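You operate a simulated robot arm through the tools that you are given. There is no shell and no other tool. Be economical: measure what you need, move in short steps, check, and stop when the job is done.

You run a simulated two-armed robot. Do the job below in one go: nothing can be reset, and whatever is moved stays where it is left.

Task
Open the lint drawer, put the ball of fluff on the top of the brown-taped white box away in the inside of the lint drawer and shut the drawer again. Take the yellow ring and put it on the grey-top table. Put the white tube on the top of the large brown box. Fetch the small yellow bobbin and stand it on top of the grey steel case. Take the pink paper tube and put it in the inside of the brown box on the small green table. Do these in any order. Set down upright: small yellow bobbin.

It is judged by the outcome, as a careful person would: the job done as asked, and still so three seconds after it is handed in. It fails if anything else is knocked over, pushed out of place, dropped, spilled or broken.

Robot
Two 7-joint arms with three-finger grippers on one trunk, on a base that drives. Base frame: it is fixed to the floor where the robot stands at the start and does not move with it; the origin is under the middle of the robot, x ahead of it, y to its left, z up. Readings come in mm, rad, newtons and seconds.
The left shoulder is at the start at [70, 146, 935], the right one opposite. With the tool pointing down near the work surface each hand reaches from about 100 to 660 mm from the robot's upright axis, wherever it stands, measured 20 degrees to its own side. Places, roughly: ball of fluff (8x6x5 cm) [-4900, -100, 500]; grey steel case (21x15x10 cm) [-3400, 1900, 900]; grey-top table [-3400, 2400, 800]; inside of the brown box on the small green table [-4900, 4100, 500]; inside of the lint drawer [600, 100, 200]; lint drawer [500, 0, 300]; pink paper tube (10x3x4 cm) [-3300, 2600, 900]; small yellow bobbin [-3250, 2000, 1000]; top of the large brown box [-4000, -300, 1000]; white tube (7x7x21 cm) [-100, 2300, 900]; yellow ring (4x4x2 cm) [-100, 2200, 800]. Payload 2.2 kg a hand.
The TCP of each hand is the grasp point between the finger pads, 28 mm short of the fingertips. In the tool frame z runs along the fingers and y along their closing line. Largest opening 102 mm; the body of the gripper starts 71 mm behind the TCP.
Orientation is that of the tool frame in the base frame, as a unit quaternion [w, x, y, z]. With the fingers straight down and closing along the base's y, the tool's x points along the base's -x, its y along +y and its z along -z.

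Tools
- The arms move only by the tool play_rows. It takes "left_targets", "right_targets" or both (then of equal length, played together; a hand with none holds still); each is a list of rows, each a list of 6 numbers: the shift along the base's x, y, z in mm, then the turn, a rotation vector about the base's x, y, z in rad. In form: [[dx, dy, dz, wx, wy, wz], ...]. A call has 1 to 12 rows; each row is the pose to reach, as a shift and turn from the pose commanded when the call began. "left_gripper" and "right_gripper" are, for a hand that has rows, the opening in per cent of the stroke, from 0 (shut) to 100 (fully open), set as the call begins (left out, the last holds). Rows are played at 5 a second. More than 50 mm and 0.15 rad between two rows, or a gripper value outside its range, and nothing of the call is played. A pose out of reach is approached as far as the arm can. The call stops where the force on the tool passes 40 N (or 10 N more than at its start, if that is more) or the arm is blocked; 0.2 s more then pass. The fingers move at their own pace and stop on an object; they squeeze with about 30 N. The grip force told is the motor's: it shows also when the fingers shut on nothing. Time passes only in rows, and 0.2 s behind the last, so rows that repeat a pose let the fingers close. It gives the time, the measured TCP pose, the force on the tool (base axes), the opening and the grip force at its end, in the units of the frame above (readings bear some noise), with the torque about the TCP (base axes, N m) and any sound that the robot's microphone picked up.
- Cameras (640 x 400 px; columns grow to the right, rows downward): "scene" is now at [92.8, -18.6, 1123.7]; the picture's right is [-0.11, -0.99, 0.00], its down [-0.93, 0.11, -0.36] and it looks along [0.36, -0.04, -0.93] (base axes); focal length 273 px, centre (320, 200). "left" rides on the left gripper at [72, 38, -86] in its tool frame; the picture's right is [-0.47, 0.89, 0.00], its down [-0.60, -0.32, -0.73] and it looks along [-0.65, -0.34, 0.68] (tool axes); focal length 256 px, centre (320, 200). "right" rides on the right gripper at [69, 44, -86] in its tool frame; the picture's right is [-0.53, 0.85, 0.00], its down [-0.58, -0.36, -0.73] and it looks along [-0.62, -0.39, 0.68] (tool axes); focal length 256 px, centre (320, 200). There is no depth. A picture from a camera that has moved, and an enlarged one, comes with that camera's place and axes in the base frame and with its lens. The place of the scene camera against the robot may be out by one fixed shift of up to 25 mm in any direction.
- grab_frame(camera): a new picture of that camera. The clock stands still meanwhile.
- raise_lower(by): slides the trunk up (or, below 0, down) by that many mm; the arms and the scene camera ride with it, the base frame stays. It gives what a move gives, with no picture.
- base_move(legs): drives the robot by 1 to 6 legs, each [ahead, left, turn to the left] in mm, mm and rad, along the robot's own axes; the way and the turn of a leg run together, so that a leg with both is an arc; at most 1500 mm and 3.142 rad a leg. The arms and the cameras ride along, it lands a little off, and it stops where it bumps. It gives what a move gives.
- head_to(pan, tilt): turns the head with the scene camera to pan (to the left, within 1.501 rad either way) and tilt (down, from -0.506 to 1.204), counted from straight ahead of the robot. It gives what a move gives.
- enlarge(camera, box): a new picture of the part [left, top, right, bottom] of that camera's present view, enlarged. The clock stands still meanwhile.
- close_job(): hands the job in; it is judged then, once.

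Work in short steps. Places have to be worked out from the pictures, the camera data and where the tool is seen: move nearer, look again, correct. Check each grasp and each placing, and mend what went wrong. You have 186 turns and 158 pictures in all, those below and enlarged ones among them. Open the grippers and draw the arms clear of the work before you hand the job in, unless the task says otherwise; then end with one line.

The tools are called after ">>>" as a command line: name --argument value ..., lists and objects as JSON in quotes. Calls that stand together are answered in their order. play_rows: Moves the arms, as the interface text tells. Its arguments: {"type":"object","properties":{"left_targets":{"type":"array"},"left_gripper":{"type":"number"},"right_targets":{"type":"array"},"right_gripper":{"type":"number"}},"required":[]} The other tools are called the same way: raise_lower (by) slides the trunk up or down; base_move (legs) drives the base; head_to (pan, tilt) turns the head that bears the scene camera; grab_frame (camera) takes a picture; enlarge (camera, box) takes an enlarged picture of a part of a camera's view; close_job () hands the job in.

At the start:

```text
time_s: 0.0
left_position: [342.4, 73.4, 514.5]
left_ee_rot: [0.0, 0.0, 1.0, 0.0]
left_contact_force: [-0.3, 0.0, -0.5]
left_moment: [0.0, -0.01, 0.01]
left_opening: 101.9
left_grip_force: 0.1
right_position: [362.8, -196.1, 504.9]
right_ee_rot: [0.0, 0.0, 1.0, 0.0]
right_contact_force: [1.3, 0.5, -0.1]
right_moment: [0.02, -0.01, 0.02]
right_opening: 102.0
right_grip_force: 0.0
trunk travel left (down, up): [-473.0, 467.0]
robot x, y, heading: [-0.3, 0.4, 0.0]
head pan, tilt: [-0.113, 1.201]
```

scene: 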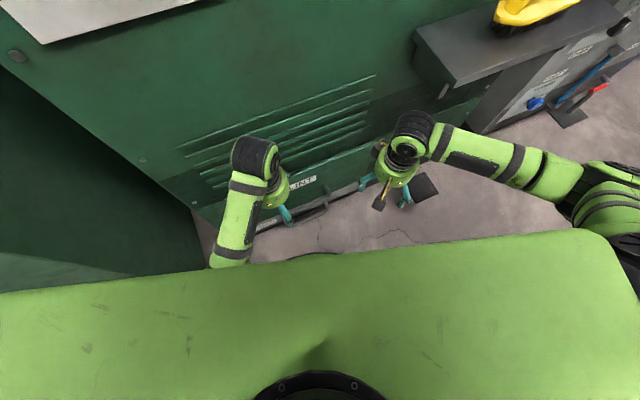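
right: 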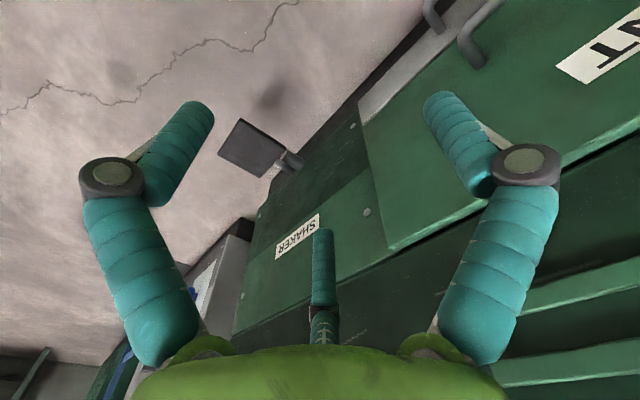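
left: 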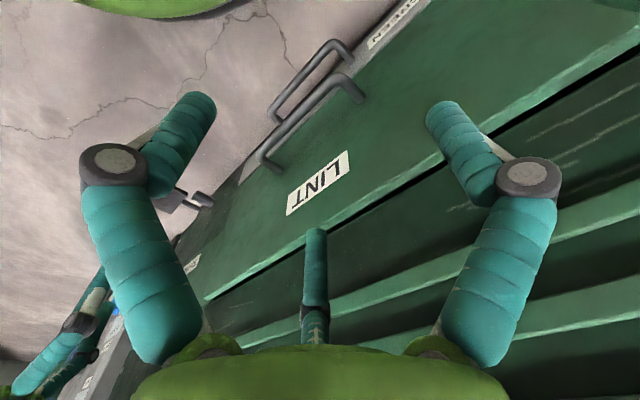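

I start by looking at the drawer front and the surroundings ahead.

>>> head_to --pan 0 --tilt 0.6

>>> grab_frame --camera "scene"

```text
time_s: 1.0
left_position: [342.1, 72.7, 514.8]
left_ee_rot: [-0.001, 0.0, 1.0, 0.0]
left_contact_force: [0.1, 0.4, -0.5]
left_moment: [0.01, 0.01, 0.02]
left_opening: 101.6
left_grip_force: 0.0
right_position: [362.4, -196.7, 505.3]
right_ee_rot: [0.0, 0.0, 1.0, 0.0]
right_contact_force: [0.0, -0.6, 0.1]
right_moment: [-0.02, 0.01, -0.01]
right_opening: 102.0
right_grip_force: 0.1
trunk travel left (down, up): [-473.0, 467.0]
robot x, y, heading: [-2.2, -0.3, 0.004]
head pan, tilt: [0.0, 0.6]
```

```text
154 pictures are left
camera scene: at [125.6, -12.3, 1168.3], right [0.0, -1.0, 0.0], down [-0.57, 0.0, -0.82], along [0.82, 0.0, -0.57], focal length 273 px, centre (320, 200)
```

scene: 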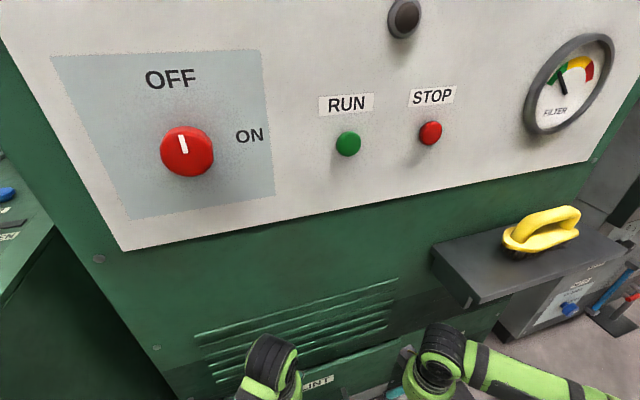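

The machine front appears turned some 0.3 rad relative to me. Before moving I look around to both sides.

>>> head_to --pan -1.4 --tilt 0.4

>>> grab_frame --camera "scene"

>>> head_to --pan 1.4 --tilt 0.4

>>> grab_frame --camera "scene"

```text
time_s: 2.5
left_position: [341.9, 73.8, 514.9]
left_ee_rot: [0.0, 0.001, 1.0, 0.0]
left_contact_force: [0.2, -0.1, -0.5]
left_moment: [0.01, -0.04, -0.05]
left_opening: 102.1
left_grip_force: 0.1
right_position: [363.5, -198.2, 504.9]
right_ee_rot: [0.0, 0.0, 1.0, 0.001]
right_contact_force: [0.9, 0.2, 0.1]
right_moment: [0.02, -0.02, -0.01]
right_opening: 101.8
right_grip_force: 0.1
trunk travel left (down, up): [-473.0, 467.0]
robot x, y, heading: [-2.5, -4.1, -0.001]
head pan, tilt: [-1.4, 0.4]
```

```text
153 pictures are left
camera scene: at [53.0, -103.6, 1186.6], right [-0.99, -0.17, 0.0], down [-0.07, 0.38, -0.92], along [0.16, -0.91, -0.39], focal length 273 px, centre (320, 200)
```

scene: 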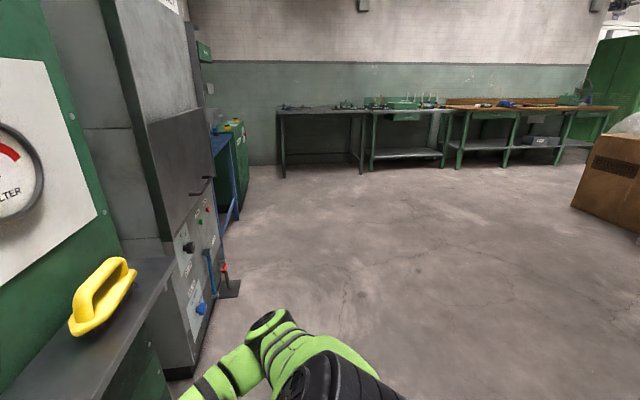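

```text
time_s: 5.0
left_position: [342.7, 72.8, 514.8]
left_ee_rot: [0.0, 0.0, 1.0, 0.0]
left_contact_force: [0.6, 0.3, -0.5]
left_moment: [0.01, 0.01, 0.0]
left_opening: 102.1
left_grip_force: 0.1
right_position: [363.5, -196.9, 505.5]
right_ee_rot: [0.0, 0.0, 1.0, 0.0]
right_contact_force: [-0.2, 0.1, -0.1]
right_moment: [-0.02, -0.03, -0.01]
right_opening: 102.1
right_grip_force: 0.0
trunk travel left (down, up): [-473.0, 467.0]
robot x, y, heading: [-0.3, 3.5, 0.001]
head pan, tilt: [1.4, 0.4]
```

```text
152 pictures are left
camera scene: at [53.0, 79.0, 1186.6], right [0.99, -0.17, 0.0], down [-0.07, -0.38, -0.92], along [0.16, 0.91, -0.39], focal length 273 px, centre (320, 200)
```

scene: 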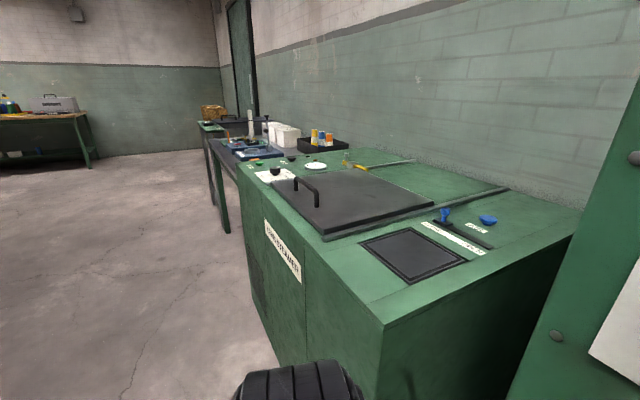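

Floor behind is clear. I back away and turn left to face the machine squarely.

>>> base_move --legs '[[-300, -200, 0], [0, 0, 0.33]]'

>>> head_to --pan 0 --tilt 0.85

>>> grab_frame --camera "scene"

>>> grab_frame --camera "left"

```text
time_s: 8.3
left_position: [-1.9, -20.6, 514.3]
left_ee_rot: [0.0, -0.162, 0.987, -0.001]
left_contact_force: [0.0, -0.7, 1.0]
left_moment: [-0.02, 0.04, -0.02]
left_opening: 102.2
left_grip_force: 0.1
right_position: [105.7, -269.2, 505.5]
right_ee_rot: [0.001, -0.163, 0.987, -0.001]
right_contact_force: [0.2, 0.0, 0.4]
right_moment: [0.01, 0.0, -0.02]
right_opening: 101.9
right_grip_force: 0.1
trunk travel left (down, up): [-473.0, 467.0]
robot x, y, heading: [-299.2, -197.2, 0.32]
head pan, tilt: [1.4, 0.4]
```

```text
time_s: 9.9
left_position: [-1.4, -19.5, 514.6]
left_ee_rot: [-0.001, -0.162, 0.987, -0.001]
left_contact_force: [-0.2, -0.1, 0.0]
left_moment: [0.0, -0.01, -0.03]
left_opening: 101.9
left_grip_force: 0.1
right_position: [105.8, -269.4, 505.1]
right_ee_rot: [0.0, -0.163, 0.987, 0.0]
right_contact_force: [-0.3, 0.1, -0.1]
right_moment: [-0.01, 0.0, 0.01]
right_opening: 101.9
right_grip_force: 0.0
trunk travel left (down, up): [-473.0, 467.0]
robot x, y, heading: [-301.5, -199.7, 0.332]
head pan, tilt: [0.0, 0.85]
```

```text
151 pictures are left
camera scene: at [-192.9, -170.2, 1147.5], right [0.32, -0.95, 0.0], down [-0.71, -0.24, -0.66], along [0.63, 0.21, -0.75], focal length 273 px, centre (320, 200)
```

scene: 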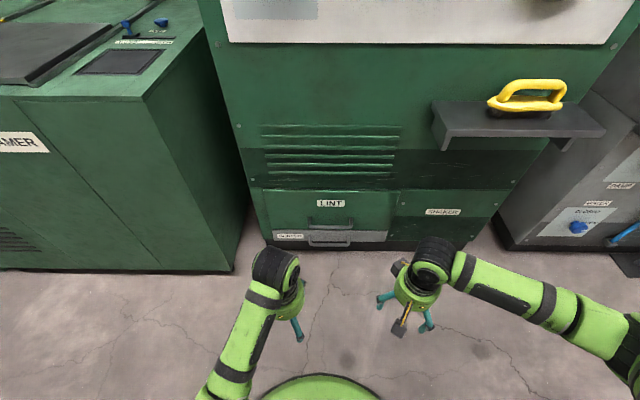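

```text
150 pictures are left
camera left: at [-81.5, -8.7, 601.4], right [0.16, 0.99, 0.0], down [0.67, -0.11, 0.73], along [0.72, -0.11, -0.68], focal length 256 px, centre (320, 200)
```

left: 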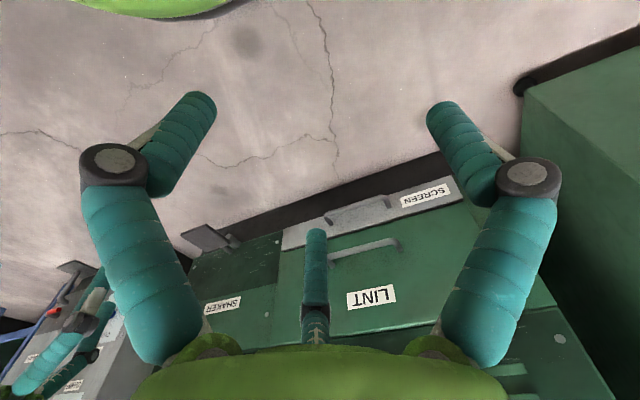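

Two drawers: LINT (green) with its handle, and below it the SCREEN strip. I enlarge the region.

>>> enlarge --camera "scene" --box '[250, 180, 410, 260]'

>>> enlarge --camera "left" --box '[180, 150, 500, 350]'

```text
4.00 times, centred on (330, 220) of scene
camera zoom: at [-192.9, -170.2, 1147.5], right [0.32, -0.95, 0.0], down [-0.71, -0.24, -0.66], along [0.63, 0.21, -0.75], focal length 1093 px, centre (280, 120)
```

zoom: 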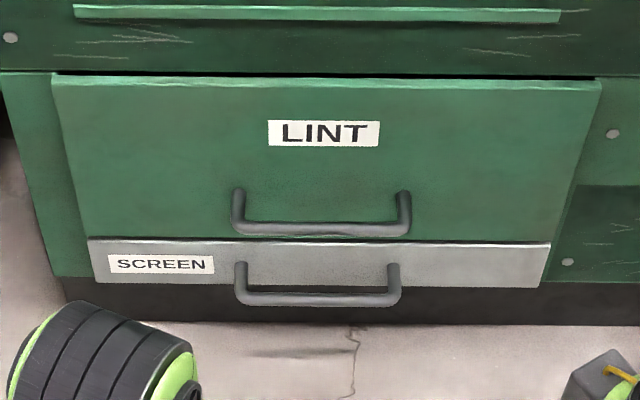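

```text
2.00 times, centred on (340, 250) of left
camera zoom: at [-81.5, -8.7, 601.4], right [0.16, 0.99, 0.0], down [0.67, -0.11, 0.73], along [0.72, -0.11, -0.68], focal length 512 px, centre (280, 100)
```

zoom: 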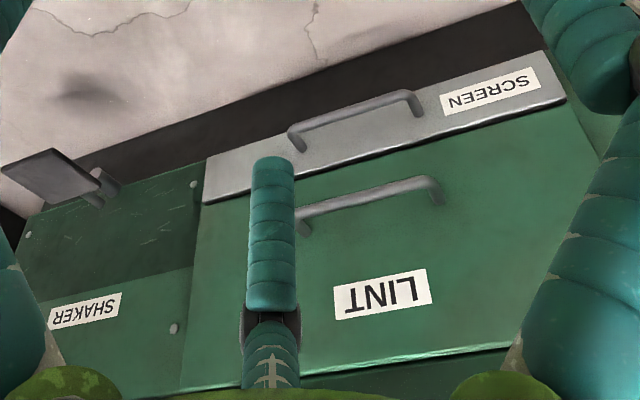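

Handle estimated near (385, -5, 316), bar about 150 mm long standing ~50 mm off the front. I shift to line the left hand up with it and lower the trunk a bit.

>>> base_move --legs '[[120, -110, 0]]'

>>> raise_lower --by -100

>>> grab_frame --camera "left"

>>> grab_frame --camera "right"

>>> grab_frame --camera "scene"

```text
time_s: 11.3
left_position: [149.0, -88.0, 514.0]
left_ee_rot: [0.0, -0.161, 0.987, 0.001]
left_contact_force: [0.4, -0.2, -0.1]
left_moment: [0.01, 0.01, 0.0]
left_opening: 102.2
left_grip_force: 0.0
right_position: [254.7, -337.2, 505.8]
right_ee_rot: [0.0, -0.161, 0.987, 0.0]
right_contact_force: [1.2, -0.9, 0.4]
right_moment: [0.03, 0.0, 0.02]
right_opening: 102.1
right_grip_force: 0.0
trunk travel left (down, up): [-473.0, 467.0]
robot x, y, heading: [-154.1, -264.9, 0.323]
head pan, tilt: [0.0, 0.85]
```

```text
time_s: 12.7
left_position: [150.1, -87.7, 413.8]
left_ee_rot: [0.0, -0.161, 0.987, 0.0]
left_contact_force: [-0.2, 0.1, -0.9]
left_moment: [0.02, -0.01, 0.0]
left_opening: 102.1
left_grip_force: 0.0
right_position: [254.9, -336.8, 405.4]
right_ee_rot: [0.0, -0.16, 0.987, -0.001]
right_contact_force: [0.0, 0.5, -0.1]
right_moment: [0.02, -0.02, -0.02]
right_opening: 101.8
right_grip_force: 0.2
trunk travel left (down, up): [-373.0, 567.0]
robot x, y, heading: [-154.7, -264.3, 0.321]
head pan, tilt: [0.0, 0.85]
```

```text
147 pictures are left
camera left: at [68.3, -75.8, 501.5], right [0.16, 0.99, 0.0], down [0.67, -0.11, 0.73], along [0.72, -0.12, -0.68], focal length 256 px, centre (320, 200)
```

left: 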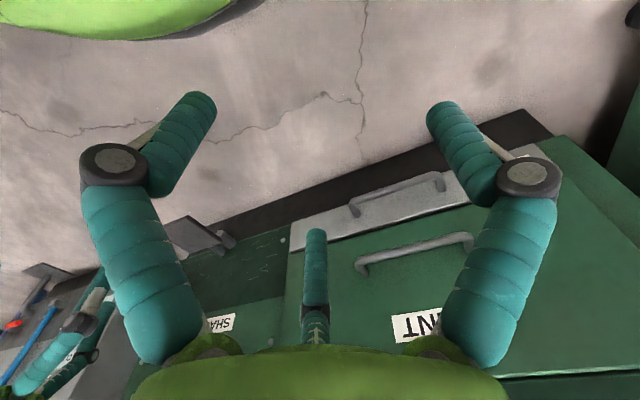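

```text
146 pictures are left
camera right: at [176.5, -317.5, 491.4], right [0.24, 0.97, 0.0], down [0.66, -0.16, 0.73], along [0.71, -0.17, -0.68], focal length 256 px, centre (320, 200)
```

right: 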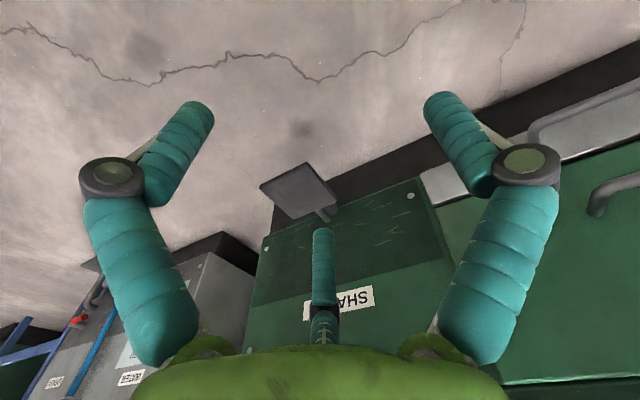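

```text
145 pictures are left
camera scene: at [-43.8, -237.0, 1047.5], right [0.32, -0.95, 0.0], down [-0.71, -0.24, -0.66], along [0.63, 0.21, -0.75], focal length 273 px, centre (320, 200)
```

scene: 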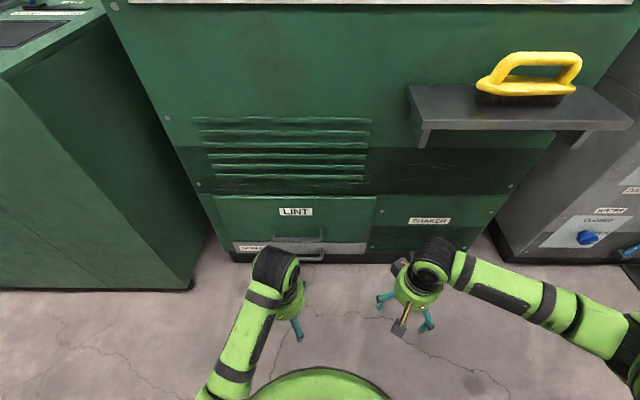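

Triangulated bar: ends (384, 75, 302) and (432, -70, 302), centre (408, 3). I drive 100 forward and tilt the left hand's fingers forward, partly closed, to hook behind the bar.

>>> base_move --legs '[[100, 0, 0]]'

>>> play_rows --left_targets '[[0, 0, 0, 0.042, -0.127, 0], [0, 0, 0, 0.084, -0.253, 0], [0, 0, 0, 0.126, -0.38, 0], [0, 0, 0, 0.126, -0.38, 0]]' --left_gripper 40

>>> grab_frame --camera "left"

```text
time_s: 13.8
left_position: [244.4, -55.2, 415.1]
left_ee_rot: [0.0, -0.162, 0.987, 0.0]
left_contact_force: [-0.3, -0.1, -0.2]
left_moment: [-0.04, 0.01, 0.02]
left_opening: 102.0
left_grip_force: 0.1
right_position: [350.7, -305.2, 404.7]
right_ee_rot: [0.0, -0.162, 0.987, 0.0]
right_contact_force: [0.9, -0.3, 0.6]
right_moment: [0.0, 0.03, 0.01]
right_opening: 102.0
right_grip_force: 0.1
trunk travel left (down, up): [-373.0, 567.0]
robot x, y, heading: [-58.1, -235.0, 0.326]
head pan, tilt: [0.0, 0.85]
```

```text
time_s: 14.8
left_position: [245.6, -53.9, 415.4]
left_ee_rot: [0.196, -0.158, 0.967, 0.03]
left_contact_force: [0.4, -0.4, 0.0]
left_moment: [-0.02, 0.0, 0.01]
left_opening: 41.0
left_grip_force: 0.1
right_position: [350.5, -304.8, 405.2]
right_ee_rot: [0.0, -0.162, 0.987, 0.0]
right_contact_force: [-0.3, -0.6, -0.9]
right_moment: [0.0, 0.04, -0.05]
right_opening: 102.0
right_grip_force: 0.0
trunk travel left (down, up): [-373.0, 567.0]
robot x, y, heading: [-55.5, -235.0, 0.327]
head pan, tilt: [0.0, 0.85]
```

```text
144 pictures are left
camera left: at [138.2, -51.0, 466.5], right [0.12, 0.98, 0.18], down [0.36, -0.21, 0.91], along [0.93, -0.05, -0.37], focal length 256 px, centre (320, 200)
```

left: 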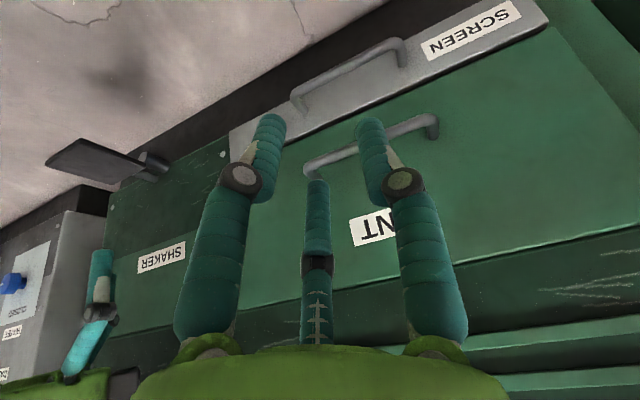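

Bar position confirmed. I move over and behind the bar, then down.

>>> play_rows --left_targets '[[40, 14, -10, 0.126, -0.38, 0], [80, 28, -25, 0.126, -0.38, 0], [120, 42, -40, 0.126, -0.38, 0], [150, 52, -55, 0.126, -0.38, 0], [178.5, 62, -63, 0.126, -0.38, 0], [178.5, 62, -63, 0.126, -0.38, 0]]'

>>> grab_frame --camera "left"

```text
refused: row 1 steps farther than a row can; nothing moved
```

```text
143 pictures are left
camera left: at [138.2, -51.0, 466.5], right [0.12, 0.98, 0.18], down [0.36, -0.21, 0.91], along [0.93, -0.05, -0.37], focal length 256 px, centre (320, 200)
```

left: 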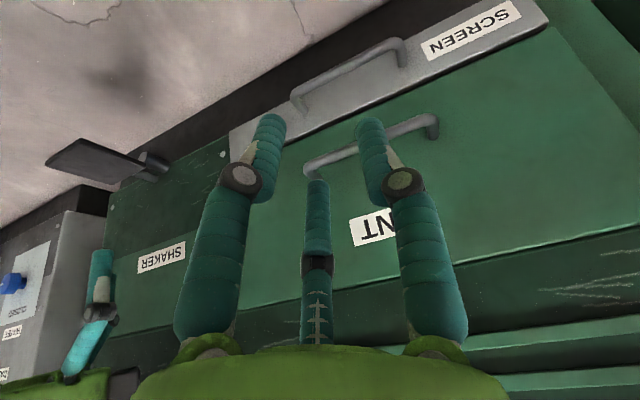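

The turn is relative to the present pose, so it should now be zero; I replay without it.

>>> play_rows --left_targets '[[40, 14, -10, 0, 0, 0], [80, 28, -25, 0, 0, 0], [120, 42, -40, 0, 0, 0], [150, 52, -55, 0, 0, 0], [178.5, 62, -63, 0, 0, 0], [178.5, 62, -63, 0, 0, 0]]'

>>> grab_frame --camera "left"

```text
time_s: 16.2
left_position: [422.8, 1.7, 352.6]
left_ee_rot: [0.195, -0.157, 0.968, 0.029]
left_contact_force: [-16.5, -14.7, 4.9]
left_moment: [0.23, -0.47, -0.53]
left_opening: 40.2
left_grip_force: 0.1
right_position: [350.5, -304.4, 405.1]
right_ee_rot: [0.0, -0.163, 0.987, 0.0]
right_contact_force: [0.0, 0.2, 0.4]
right_moment: [-0.01, 0.0, -0.01]
right_opening: 102.0
right_grip_force: 0.1
trunk travel left (down, up): [-373.0, 567.0]
robot x, y, heading: [-55.6, -231.5, 0.324]
head pan, tilt: [0.0, 0.85]
```

```text
142 pictures are left
camera left: at [315.1, 4.8, 403.8], right [0.13, 0.98, 0.18], down [0.36, -0.21, 0.91], along [0.92, -0.05, -0.38], focal length 256 px, centre (320, 200)
```

left: 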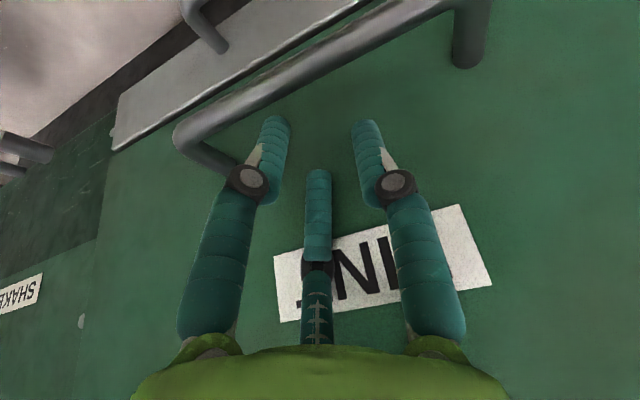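

Light contact with the drawer front (about 20 N). I back off 8 mm and descend behind the bar.

>>> play_rows --left_targets '[[-8, -2, 0, 0, 0, 0], [-8, -2, -25, 0, 0, 0], [-8, -2, -48, 0, 0, 0], [-8, -2, -48, 0, 0, 0]]'

>>> grab_frame --camera "left"

```text
time_s: 16.8
left_position: [416.7, 7.2, 342.9]
left_ee_rot: [0.198, -0.16, 0.966, 0.034]
left_contact_force: [-10.7, -2.6, 11.6]
left_moment: [-0.32, 0.45, -0.18]
left_opening: 44.5
left_grip_force: 0.0
right_position: [350.8, -303.9, 407.0]
right_ee_rot: [0.002, -0.163, 0.987, 0.0]
right_contact_force: [-0.1, 0.5, -0.3]
right_moment: [0.02, 0.0, -0.01]
right_opening: 102.2
right_grip_force: 0.1
trunk travel left (down, up): [-373.0, 567.0]
robot x, y, heading: [-57.5, -234.2, 0.328]
head pan, tilt: [0.0, 0.85]
stopped in row 2 (left hand): the force on the tool passed its limit at 58 N (the readings are from after the stop); the commanded pose is now the measured one
```

```text
141 pictures are left
camera left: at [309.5, 9.0, 393.9], right [0.12, 0.98, 0.18], down [0.36, -0.22, 0.91], along [0.93, -0.04, -0.37], focal length 256 px, centre (320, 200)
```

left: 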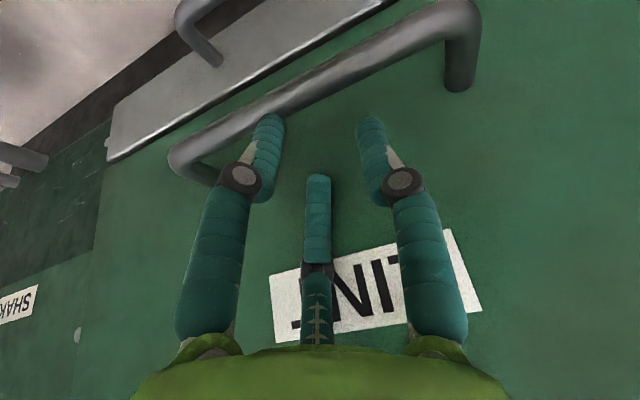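

The tips landed on the bar: I backed off too far. The gap is ~26 mm; I rise slightly, shift 3 mm inward, and descend again.

>>> play_rows --left_targets '[[0, 0, 12, 0, 0, 0], [3, 1, 12, 0, 0, 0], [3, 1, -5, 0, 0, 0], [3, 1, -20, 0, 0, 0], [3, 1, -28, 0, 0, 0], [3, 1, -28, 0, 0, 0]]'

>>> grab_frame --camera "left"

```text
time_s: 17.7
left_position: [421.3, 5.6, 340.4]
left_ee_rot: [0.201, -0.159, 0.966, 0.032]
left_contact_force: [-26.8, -4.6, 27.5]
left_moment: [-0.62, 0.53, -0.34]
left_opening: 38.4
left_grip_force: 0.1
right_position: [349.1, -304.1, 407.4]
right_ee_rot: [0.002, -0.163, 0.987, -0.001]
right_contact_force: [0.1, -0.5, -0.9]
right_moment: [-0.03, -0.05, -0.01]
right_opening: 102.3
right_grip_force: 0.1
trunk travel left (down, up): [-373.0, 567.0]
robot x, y, heading: [-55.6, -232.1, 0.323]
head pan, tilt: [0.0, 0.85]
stopped in row 4 (left hand): the force on the tool passed its limit at 105 N (the readings are from after the stop); the commanded pose is now the measured one
```

```text
140 pictures are left
camera left: at [314.1, 8.4, 391.5], right [0.12, 0.98, 0.18], down [0.35, -0.21, 0.91], along [0.93, -0.05, -0.37], focal length 256 px, centre (320, 200)
```

left: 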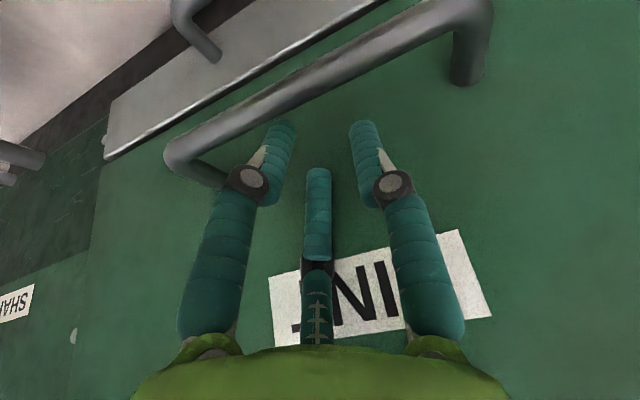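

Fit behind the bar is too tight this way (bar ~18 mm thick, gap ~23 mm). I'll instead grip the bar with fingers pointing forward-down, closing vertically; first rise and retreat while untilting.

>>> play_rows --left_targets '[[-2, -1, 30, 0, 0, 0], [-45, -15, 50, 0, 0, 0], [-90, -30, 60, -0.042, 0.127, 0], [-130, -44, 70, -0.084, 0.253, 0], [-150, -50, 70, -0.126, 0.38, 0], [-150, -50, 70, -0.126, 0.38, 0]]' --left_gripper 80

>>> play_rows --left_targets '[[0, 0, 0, 0, 0, -0.145], [0, 0, 0, 0, 0, -0.29], [0, 0, 0, 0, 0, -0.435], [0, 0, 0, 0, 0, -0.58], [0, 0, 0, 0, 0, -0.725], [0, 0, 0, 0, 0, -0.87], [0, 0, 0, 0, 0, -1.015], [0, 0, 0, 0, 0, -1.16], [0, 0, 0, 0, 0, -1.305], [0, 0, 0, 0, 0, -1.45], [0, 0, 0, 0, 0, -1.57], [0, 0, 0, 0, 0, -1.57]]'

>>> play_rows --left_targets '[[0, 0, 0, 0.045, -0.133, 0], [0, 0, 0, 0.09, -0.266, 0], [0, 0, 0, 0.135, -0.399, 0], [0, 0, 0, 0.18, -0.532, 0], [0, 0, 0, 0.225, -0.665, 0], [0, 0, 0, 0.27, -0.798, 0], [0, 0, 0, 0.315, -0.931, 0], [0, 0, 0, 0.315, -0.931, 0]]'

>>> grab_frame --camera "left"

>>> grab_frame --camera "scene"

```text
time_s: 19.1
left_position: [263.6, -27.8, 397.5]
left_ee_rot: [-0.004, -0.161, 0.987, 0.021]
left_contact_force: [0.2, -0.5, 0.6]
left_moment: [-0.05, 0.01, 0.05]
left_opening: 81.3
left_grip_force: 0.1
right_position: [350.9, -302.3, 405.1]
right_ee_rot: [0.0, -0.162, 0.987, -0.001]
right_contact_force: [-0.2, -0.5, 0.1]
right_moment: [-0.03, -0.03, 0.0]
right_opening: 102.4
right_grip_force: 0.0
trunk travel left (down, up): [-373.0, 567.0]
robot x, y, heading: [-56.7, -234.2, 0.326]
head pan, tilt: [0.0, 0.85]
```

```text
time_s: 21.7
left_position: [273.3, -43.8, 407.2]
left_ee_rot: [0.003, 0.584, 0.812, -0.003]
left_contact_force: [-0.7, 0.2, -0.3]
left_moment: [0.02, -0.01, 0.01]
left_opening: 81.9
left_grip_force: 0.0
right_position: [352.2, -303.4, 405.9]
right_ee_rot: [0.0, -0.163, 0.987, -0.001]
right_contact_force: [0.2, -0.6, -0.4]
right_moment: [0.0, -0.05, -0.06]
right_opening: 101.7
right_grip_force: 0.0
trunk travel left (down, up): [-373.0, 567.0]
robot x, y, heading: [-55.9, -233.2, 0.326]
head pan, tilt: [0.0, 0.85]
```

```text
time_s: 23.5
left_position: [272.5, -44.0, 406.9]
left_ee_rot: [0.278, 0.516, 0.715, 0.381]
left_contact_force: [-0.5, 0.2, -0.5]
left_moment: [0.0, -0.02, 0.02]
left_opening: 81.7
left_grip_force: 0.1
right_position: [351.0, -303.0, 404.9]
right_ee_rot: [0.0, -0.162, 0.987, -0.001]
right_contact_force: [0.2, -0.7, -0.3]
right_moment: [0.0, 0.0, -0.02]
right_opening: 101.9
right_grip_force: 0.0
trunk travel left (down, up): [-373.0, 567.0]
robot x, y, heading: [-57.3, -233.3, 0.329]
head pan, tilt: [0.0, 0.85]
```

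```text
139 pictures are left
camera left: at [202.3, 8.1, 486.0], right [0.61, -0.28, 0.74], down [-0.55, -0.82, 0.14], along [0.56, -0.5, -0.66], focal length 256 px, centre (320, 200)
```

left: 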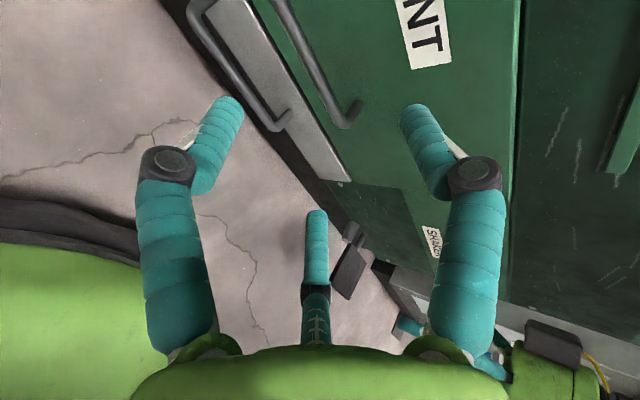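

```text
138 pictures are left
camera scene: at [52.4, -204.0, 1047.5], right [0.32, -0.95, 0.0], down [-0.71, -0.24, -0.66], along [0.63, 0.21, -0.75], focal length 273 px, centre (320, 200)
```

scene: 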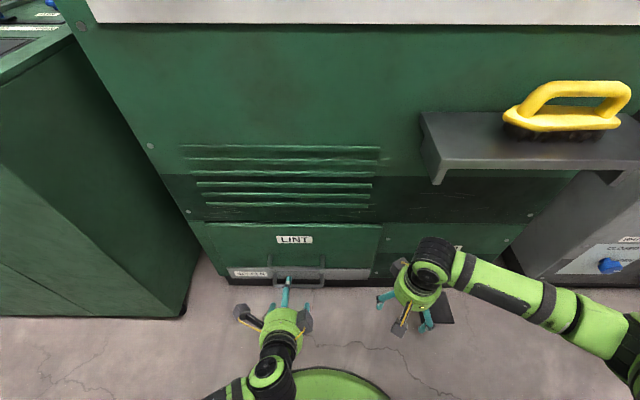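

The orientation works. I tilt 0.25 more toward level, narrow the opening, and come to a stand-off in front of the bar.

>>> play_rows --left_targets '[[20, 7, -25, 0.04, -0.118, 0], [45, 16, -50, 0.08, -0.237, 0], [62, 22, -70, 0.08, -0.237, 0], [80, 28, -82, 0.08, -0.237, 0], [80, 28, -82, 0.08, -0.237, 0]]' --left_gripper 46

>>> grab_frame --camera "left"

```text
time_s: 24.7
left_position: [352.7, -15.1, 324.7]
left_ee_rot: [0.339, 0.477, 0.663, 0.467]
left_contact_force: [0.7, 0.7, 0.6]
left_moment: [0.02, -0.03, -0.01]
left_opening: 47.0
left_grip_force: 0.0
right_position: [351.0, -304.2, 405.1]
right_ee_rot: [0.0, -0.163, 0.987, 0.0]
right_contact_force: [0.0, -0.2, -0.4]
right_moment: [0.03, 0.04, 0.02]
right_opening: 102.0
right_grip_force: 0.0
trunk travel left (down, up): [-373.0, 567.0]
robot x, y, heading: [-57.1, -232.4, 0.326]
head pan, tilt: [0.0, 0.85]
```

```text
137 pictures are left
camera left: at [265.6, 31.0, 389.5], right [0.42, -0.35, 0.84], down [-0.56, -0.82, -0.05], along [0.71, -0.45, -0.54], focal length 256 px, centre (320, 200)
```

left: 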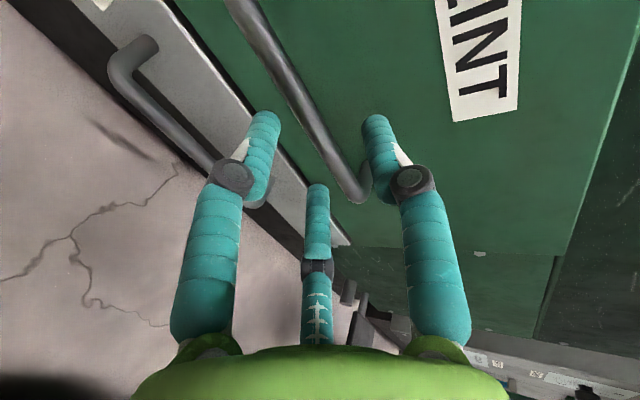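

The bar lies between the two fingers; I advance along the fingers and close.

>>> play_rows --left_targets '[[15, 5, -6, 0, 0, 0], [30, 10, -12, 0, 0, 0], [44, 15, -18, 0, 0, 0], [44, 15, -18, 0, 0, 0]]'

>>> play_rows --left_targets '[[0, 0, 0, 0, 0, 0], [0, 0, 0, 0, 0, 0], [0, 0, 0, 0, 0, 0]]' --left_gripper 0

>>> grab_frame --camera "left"

```text
time_s: 25.7
left_position: [397.6, -0.4, 305.0]
left_ee_rot: [0.339, 0.478, 0.664, 0.464]
left_contact_force: [-6.0, -4.4, -13.1]
left_moment: [-0.39, 0.06, 0.04]
left_opening: 51.2
left_grip_force: 2.2
right_position: [351.8, -304.3, 404.8]
right_ee_rot: [-0.001, -0.163, 0.987, -0.001]
right_contact_force: [0.0, -0.1, 0.5]
right_moment: [0.03, -0.01, -0.03]
right_opening: 101.9
right_grip_force: 0.0
trunk travel left (down, up): [-373.0, 567.0]
robot x, y, heading: [-52.8, -230.8, 0.33]
head pan, tilt: [0.0, 0.85]
```

```text
time_s: 26.5
left_position: [393.3, 4.3, 300.0]
left_ee_rot: [0.332, 0.478, 0.667, 0.465]
left_contact_force: [-16.0, 11.0, -25.1]
left_moment: [-0.35, 0.17, -0.55]
left_opening: 21.6
left_grip_force: 44.6
right_position: [350.9, -301.9, 404.3]
right_ee_rot: [-0.002, -0.162, 0.987, -0.002]
right_contact_force: [0.0, 0.0, -0.1]
right_moment: [0.01, -0.03, 0.02]
right_opening: 102.1
right_grip_force: 0.0
trunk travel left (down, up): [-373.0, 567.0]
robot x, y, heading: [-57.4, -230.7, 0.33]
head pan, tilt: [0.0, 0.85]
```

```text
136 pictures are left
camera left: at [305.1, 49.3, 365.9], right [0.44, -0.34, 0.83], down [-0.56, -0.83, -0.04], along [0.7, -0.44, -0.56], focal length 256 px, centre (320, 200)
```

left: 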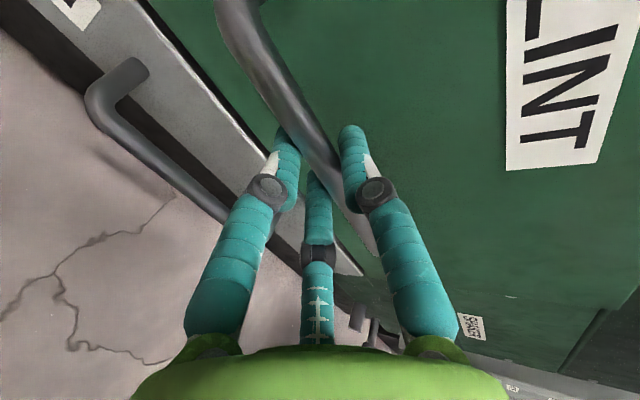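

Gripped the bar (21.6 mm). I pull straight out along the machine normal.

>>> play_rows --left_targets '[[-10, -2, -4, 0, 0, 0], [-28, -9, -4, 0, 0, 0], [-47, -15, -4, 0, 0, 0], [-71, -23, -4, 0, 0, 0], [-95, -31, -4, 0, 0, 0], [-95, -31, -4, 0, 0, 0]]'

>>> grab_frame --camera "scene"

```text
time_s: 27.9
left_position: [301.5, -25.4, 299.3]
left_ee_rot: [0.334, 0.477, 0.665, 0.468]
left_contact_force: [-9.4, 23.9, -17.4]
left_moment: [-0.14, 0.18, 0.04]
left_opening: 22.1
left_grip_force: 45.0
right_position: [351.9, -302.7, 404.7]
right_ee_rot: [-0.001, -0.163, 0.987, -0.001]
right_contact_force: [0.6, 0.3, 0.1]
right_moment: [-0.05, 0.0, 0.04]
right_opening: 101.8
right_grip_force: 0.1
trunk travel left (down, up): [-373.0, 567.0]
robot x, y, heading: [-58.3, -234.3, 0.325]
head pan, tilt: [0.0, 0.85]
```

```text
135 pictures are left
camera scene: at [53.4, -202.1, 1047.2], right [0.32, -0.95, 0.0], down [-0.71, -0.24, -0.66], along [0.62, 0.21, -0.75], focal length 273 px, centre (320, 200)
```

scene: 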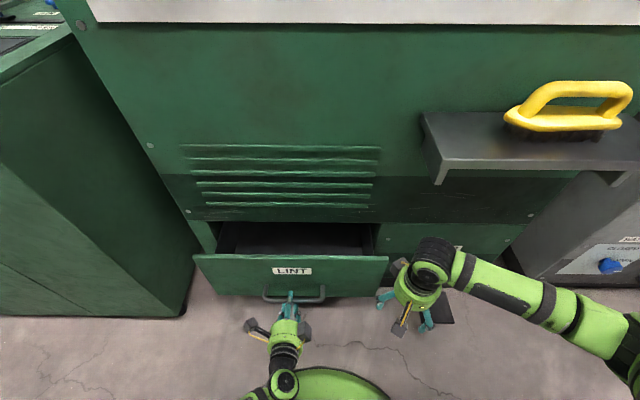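

The drawer comes out. I pull it further by driving the base back 130 mm while gripping.

>>> base_move --legs '[[-130, 0, 0]]'

>>> grab_frame --camera "scene"

```text
time_s: 29.1
left_position: [179.1, -65.2, 299.6]
left_ee_rot: [0.333, 0.476, 0.665, 0.469]
left_contact_force: [-8.5, 27.8, -17.5]
left_moment: [-0.31, 0.1, -0.27]
left_opening: 21.7
left_grip_force: 45.5
right_position: [227.4, -343.9, 405.1]
right_ee_rot: [-0.001, -0.164, 0.986, -0.002]
right_contact_force: [-0.3, 0.1, -0.1]
right_moment: [-0.02, 0.01, -0.01]
right_opening: 102.1
right_grip_force: 0.1
trunk travel left (down, up): [-373.0, 567.0]
robot x, y, heading: [-180.5, -277.0, 0.333]
head pan, tilt: [0.0, 0.85]
```

```text
134 pictures are left
camera scene: at [-69.4, -243.6, 1047.2], right [0.32, -0.95, 0.0], down [-0.71, -0.24, -0.66], along [0.62, 0.21, -0.75], focal length 273 px, centre (320, 200)
```

scene: 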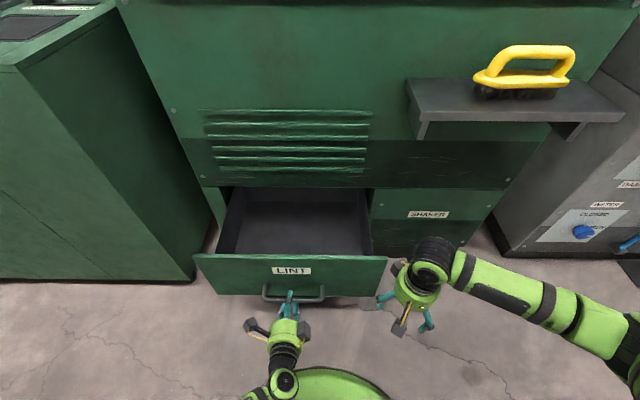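

Drawer is open ~230 mm. I release, back away along the fingers and raise.

>>> play_rows --left_targets '[[0, 0, 0, 0, 0, 0], [0, 0, 0, 0, 0, 0], [-35, -12, 14, 0, 0, 0], [-70, -24, 28, 0, 0, 0]]' --left_gripper 50

>>> base_move --legs '[[-300, 0, 0]]'

>>> grab_frame --camera "scene"

```text
time_s: 30.1
left_position: [106.3, -89.7, 329.8]
left_ee_rot: [0.333, 0.476, 0.664, 0.471]
left_contact_force: [0.0, -0.3, -0.3]
left_moment: [-0.01, -0.03, 0.02]
left_opening: 51.1
left_grip_force: 0.0
right_position: [228.2, -344.4, 405.2]
right_ee_rot: [0.0, -0.163, 0.987, -0.001]
right_contact_force: [0.3, 1.3, 0.2]
right_moment: [-0.01, 0.01, -0.01]
right_opening: 101.9
right_grip_force: 0.2
trunk travel left (down, up): [-373.0, 567.0]
robot x, y, heading: [-177.9, -279.5, 0.329]
head pan, tilt: [0.0, 0.85]
```

```text
time_s: 32.2
left_position: [-180.2, -185.4, 329.0]
left_ee_rot: [0.333, 0.475, 0.665, 0.47]
left_contact_force: [0.4, 0.0, -0.4]
left_moment: [0.01, -0.01, 0.0]
left_opening: 50.8
left_grip_force: 0.0
right_position: [-59.3, -442.0, 404.8]
right_ee_rot: [0.0, -0.163, 0.987, -0.001]
right_contact_force: [0.0, -0.3, 1.0]
right_moment: [-0.02, 0.01, 0.0]
right_opening: 102.3
right_grip_force: 0.0
trunk travel left (down, up): [-373.0, 567.0]
robot x, y, heading: [-464.6, -371.7, 0.332]
head pan, tilt: [0.0, 0.85]
```

```text
133 pictures are left
camera scene: at [-357.6, -343.2, 1047.5], right [0.32, -0.95, 0.0], down [-0.71, -0.24, -0.66], along [0.62, 0.21, -0.75], focal length 273 px, centre (320, 200)
```

scene: 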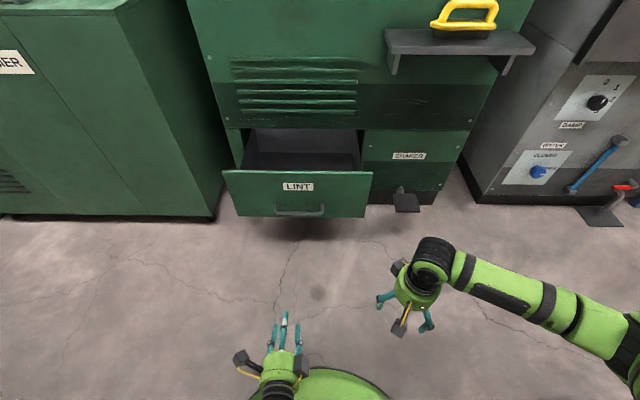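

Drawer stays open. Now I return the left hand to pointing down and raise the trunk for bench work.

>>> play_rows --left_targets '[[0, 0, 20, -0.044, 0.128, 0], [0, 0, 40, -0.088, 0.256, 0], [0, 0, 60, -0.132, 0.385, 0], [0, 0, 80, -0.176, 0.513, 0], [0, 0, 100, -0.22, 0.641, 0], [0, 0, 100, -0.264, 0.77, 0], [0, 0, 100, -0.308, 0.898, 0], [0, 0, 100, -0.352, 1.026, 0], [0, 0, 100, -0.396, 1.154, 0], [0, 0, 100, -0.396, 1.154, 0]]' --left_gripper 100

>>> play_rows --left_targets '[[0, 0, 0, 0, 0, 0.145], [0, 0, 0, 0, 0, 0.29], [0, 0, 0, 0, 0, 0.435], [0, 0, 0, 0, 0, 0.58], [0, 0, 0, 0, 0, 0.725], [0, 0, 0, 0, 0, 0.87], [0, 0, 0, 0, 0, 1.015], [0, 0, 0, 0, 0, 1.16], [0, 0, 0, 0, 0, 1.305], [0, 0, 0, 0, 0, 1.45], [0, 0, 0, 0, 0, 1.57], [0, 0, 0, 0, 0, 1.57]]'

>>> raise_lower --by 400

>>> base_move --legs '[[0, 0, -0.332], [-300, 1000, 0], [0, 900, 0]]'

>>> head_to --pan 0.5 --tilt 0.6

>>> grab_frame --camera "scene"

```text
time_s: 34.4
left_position: [-179.9, -185.9, 430.1]
left_ee_rot: [0.004, 0.584, 0.812, 0.008]
left_contact_force: [0.1, 0.3, -0.1]
left_moment: [0.0, 0.0, 0.03]
left_opening: 102.1
left_grip_force: 0.0
right_position: [-59.2, -441.2, 405.3]
right_ee_rot: [0.0, -0.164, 0.986, -0.001]
right_contact_force: [-0.7, 0.6, -0.4]
right_moment: [0.03, 0.03, 0.0]
right_opening: 102.0
right_grip_force: 0.1
trunk travel left (down, up): [-373.0, 567.0]
robot x, y, heading: [-466.1, -371.7, 0.328]
head pan, tilt: [0.0, 0.85]
```

```text
time_s: 37.0
left_position: [-179.9, -184.5, 429.4]
left_ee_rot: [-0.003, -0.163, 0.987, 0.004]
left_contact_force: [-0.7, 0.4, -0.2]
left_moment: [-0.01, 0.02, 0.0]
left_opening: 102.4
left_grip_force: 0.0
right_position: [-58.2, -440.4, 404.9]
right_ee_rot: [0.0, -0.164, 0.986, -0.001]
right_contact_force: [0.3, -0.5, 0.6]
right_moment: [-0.01, 0.04, 0.02]
right_opening: 101.9
right_grip_force: 0.1
trunk travel left (down, up): [-373.0, 567.0]
robot x, y, heading: [-468.6, -370.3, 0.329]
head pan, tilt: [0.0, 0.85]
```

```text
time_s: 40.8
left_position: [-180.2, -185.6, 828.4]
left_ee_rot: [-0.004, -0.162, 0.987, 0.003]
left_contact_force: [-0.4, -0.2, -0.6]
left_moment: [-0.03, 0.03, 0.0]
left_opening: 101.8
left_grip_force: 0.1
right_position: [-58.0, -441.1, 803.5]
right_ee_rot: [0.0, -0.164, 0.986, 0.0]
right_contact_force: [-0.9, -0.1, 1.2]
right_moment: [0.01, -0.01, 0.01]
right_opening: 101.9
right_grip_force: 0.0
trunk travel left (down, up): [-773.0, 167.0]
robot x, y, heading: [-467.4, -373.9, 0.332]
head pan, tilt: [0.0, 0.85]
```

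```text
time_s: 51.6
left_position: [-469.5, 1607.9, 829.9]
left_ee_rot: [-0.003, -0.011, 1.0, 0.003]
left_contact_force: [-1.3, -0.4, -0.2]
left_moment: [0.02, 0.03, 0.02]
left_opening: 102.1
left_grip_force: 0.0
right_position: [-430.1, 1327.6, 804.7]
right_ee_rot: [0.0, -0.013, 1.0, -0.002]
right_contact_force: [0.4, 1.0, -0.6]
right_moment: [-0.02, 0.0, -0.01]
right_opening: 101.9
right_grip_force: 0.1
trunk travel left (down, up): [-773.0, 167.0]
robot x, y, heading: [-796.0, 1512.8, 0.028]
head pan, tilt: [0.0, 0.85]
```

```text
time_s: 52.5
left_position: [-469.2, 1608.0, 828.0]
left_ee_rot: [-0.003, -0.011, 1.0, 0.004]
left_contact_force: [-0.4, 0.4, -0.9]
left_moment: [0.02, 0.01, -0.01]
left_opening: 101.9
left_grip_force: 0.0
right_position: [-429.0, 1328.5, 805.2]
right_ee_rot: [0.0, -0.013, 1.0, -0.001]
right_contact_force: [0.2, -0.3, 0.2]
right_moment: [0.0, -0.01, -0.02]
right_opening: 101.6
right_grip_force: 0.1
trunk travel left (down, up): [-773.0, 167.0]
robot x, y, heading: [-800.1, 1517.2, 0.027]
head pan, tilt: [0.499, 0.6]
```

```text
132 pictures are left
camera scene: at [-683.6, 1548.6, 1468.3], right [0.5, -0.87, 0.0], down [-0.49, -0.28, -0.82], along [0.71, 0.41, -0.57], focal length 273 px, centre (320, 200)
```

scene: 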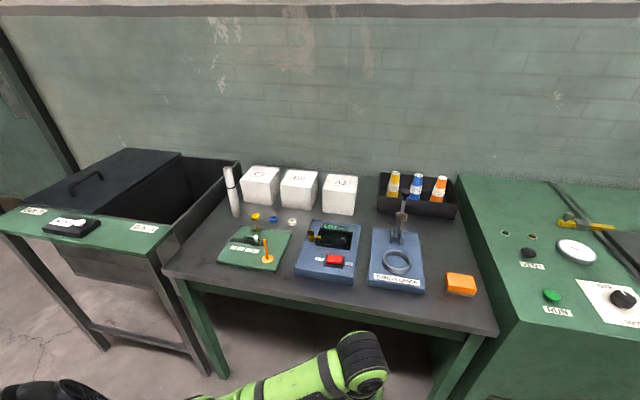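

I see the bench: white upright tube at left, small rings in front of the boxes. I zoom in.

>>> enlarge --camera "scene" --box '[200, 155, 360, 255]'

```text
4.00 times, centred on (280, 205) of scene
camera zoom: at [-683.6, 1548.6, 1468.3], right [0.5, -0.87, 0.0], down [-0.49, -0.28, -0.82], along [0.71, 0.41, -0.57], focal length 1093 px, centre (480, 180)
```

zoom: 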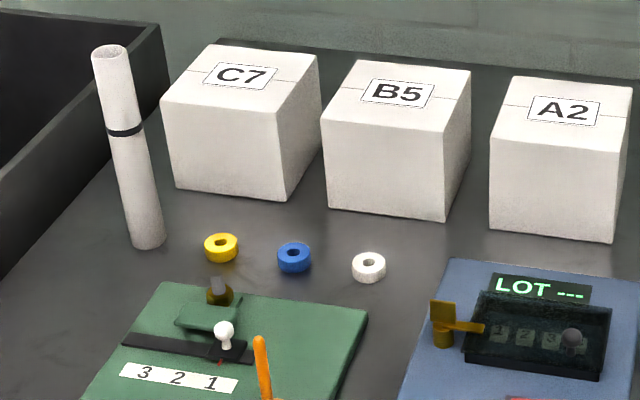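

Bench runs at ~0.32 rad yaw; tube at ≈(-108, 2261), yellow ring ≈(-93, 2179). I raise the trunk, approach and turn to face it.

>>> raise_lower --by 160

>>> base_move --legs '[[60, 478, 0], [0, 0, 0.293]]'

>>> head_to --pan 0 --tilt 0.75

>>> grab_frame --camera "scene"

>>> grab_frame --camera "left"

>>> grab_frame --camera "right"

```text
time_s: 54.3
left_position: [-468.4, 1609.4, 988.8]
left_ee_rot: [-0.002, -0.01, 1.0, 0.003]
left_contact_force: [-0.4, 0.2, 0.3]
left_moment: [-0.02, -0.02, -0.03]
left_opening: 101.9
left_grip_force: 0.1
right_position: [-428.6, 1327.2, 964.7]
right_ee_rot: [0.0, -0.013, 1.0, -0.001]
right_contact_force: [-1.1, 0.4, -0.7]
right_moment: [0.01, -0.01, 0.0]
right_opening: 102.2
right_grip_force: 0.1
trunk travel left (down, up): [-933.0, 7.0]
robot x, y, heading: [-798.0, 1516.7, 0.026]
head pan, tilt: [0.499, 0.6]
```

```text
time_s: 58.2
left_position: [-459.1, 2176.4, 988.2]
left_ee_rot: [-0.003, -0.153, 0.988, 0.004]
left_contact_force: [-0.6, -0.4, -0.4]
left_moment: [0.0, 0.03, -0.01]
left_opening: 102.2
left_grip_force: 0.0
right_position: [-341.9, 1917.9, 965.6]
right_ee_rot: [-0.001, -0.155, 0.988, -0.001]
right_contact_force: [0.1, 0.2, -1.2]
right_moment: [-0.02, 0.03, 0.01]
right_opening: 102.2
right_grip_force: 0.0
trunk travel left (down, up): [-933.0, 7.0]
robot x, y, heading: [-749.6, 1993.4, 0.312]
head pan, tilt: [0.499, 0.6]
```

```text
time_s: 59.1
left_position: [-459.3, 2176.6, 988.2]
left_ee_rot: [-0.003, -0.152, 0.988, 0.003]
left_contact_force: [-0.4, 1.2, -0.9]
left_moment: [-0.01, 0.03, -0.04]
left_opening: 102.1
left_grip_force: 0.1
right_position: [-342.9, 1918.5, 965.9]
right_ee_rot: [0.0, -0.155, 0.988, 0.0]
right_contact_force: [0.0, 0.5, -0.1]
right_moment: [0.0, 0.03, -0.02]
right_opening: 101.8
right_grip_force: 0.1
trunk travel left (down, up): [-933.0, 7.0]
robot x, y, heading: [-750.7, 1995.4, 0.313]
head pan, tilt: [0.0, 0.75]
```

```text
130 pictures are left
camera scene: at [-634.7, 2024.5, 1615.5], right [0.31, -0.95, 0.0], down [-0.65, -0.21, -0.73], along [0.7, 0.22, -0.68], focal length 273 px, centre (320, 200)
```

scene: 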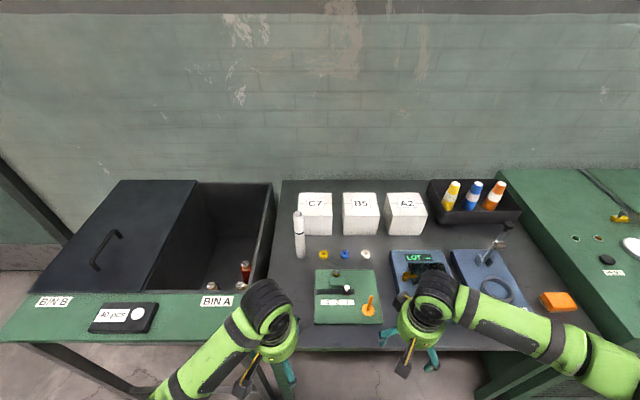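

```text
129 pictures are left
camera left: at [-539.0, 2190.2, 1076.3], right [0.18, 0.98, 0.0], down [0.68, -0.13, 0.73], along [0.71, -0.13, -0.69], focal length 256 px, centre (320, 200)
```

left: 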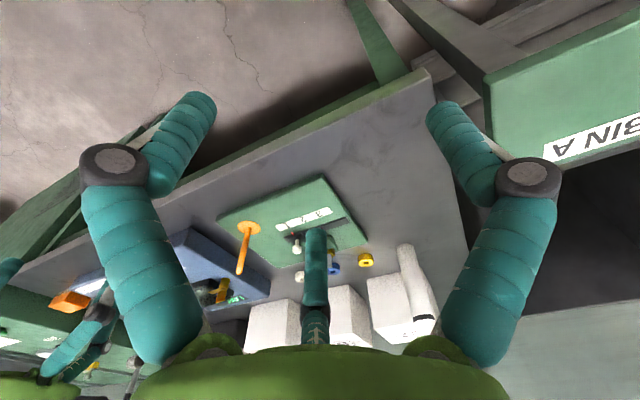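

```text
128 pictures are left
camera right: at [-420.0, 1939.6, 1051.2], right [0.25, 0.97, 0.0], down [0.66, -0.17, 0.73], along [0.71, -0.18, -0.68], focal length 256 px, centre (320, 200)
```

right: 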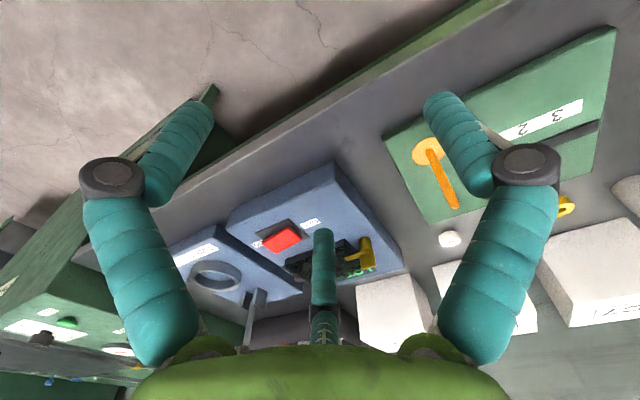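

Ring at ≈(-77, 2195, 810), tube ≈(-90, 2275). I drive 150 mm closer.

>>> base_move --legs '[[150, 0, 0]]'

```text
time_s: 60.5
left_position: [-318.8, 2221.8, 989.1]
left_ee_rot: [-0.001, -0.152, 0.988, 0.004]
left_contact_force: [0.0, 0.6, 0.6]
left_moment: [-0.02, -0.03, -0.02]
left_opening: 101.9
left_grip_force: 0.1
right_position: [-201.2, 1963.1, 965.5]
right_ee_rot: [0.002, -0.154, 0.988, 0.0]
right_contact_force: [0.2, 1.0, 0.1]
right_moment: [0.03, 0.0, 0.03]
right_opening: 102.1
right_grip_force: 0.0
trunk travel left (down, up): [-933.0, 7.0]
robot x, y, heading: [-605.1, 2044.2, 0.311]
head pan, tilt: [0.0, 0.75]
```

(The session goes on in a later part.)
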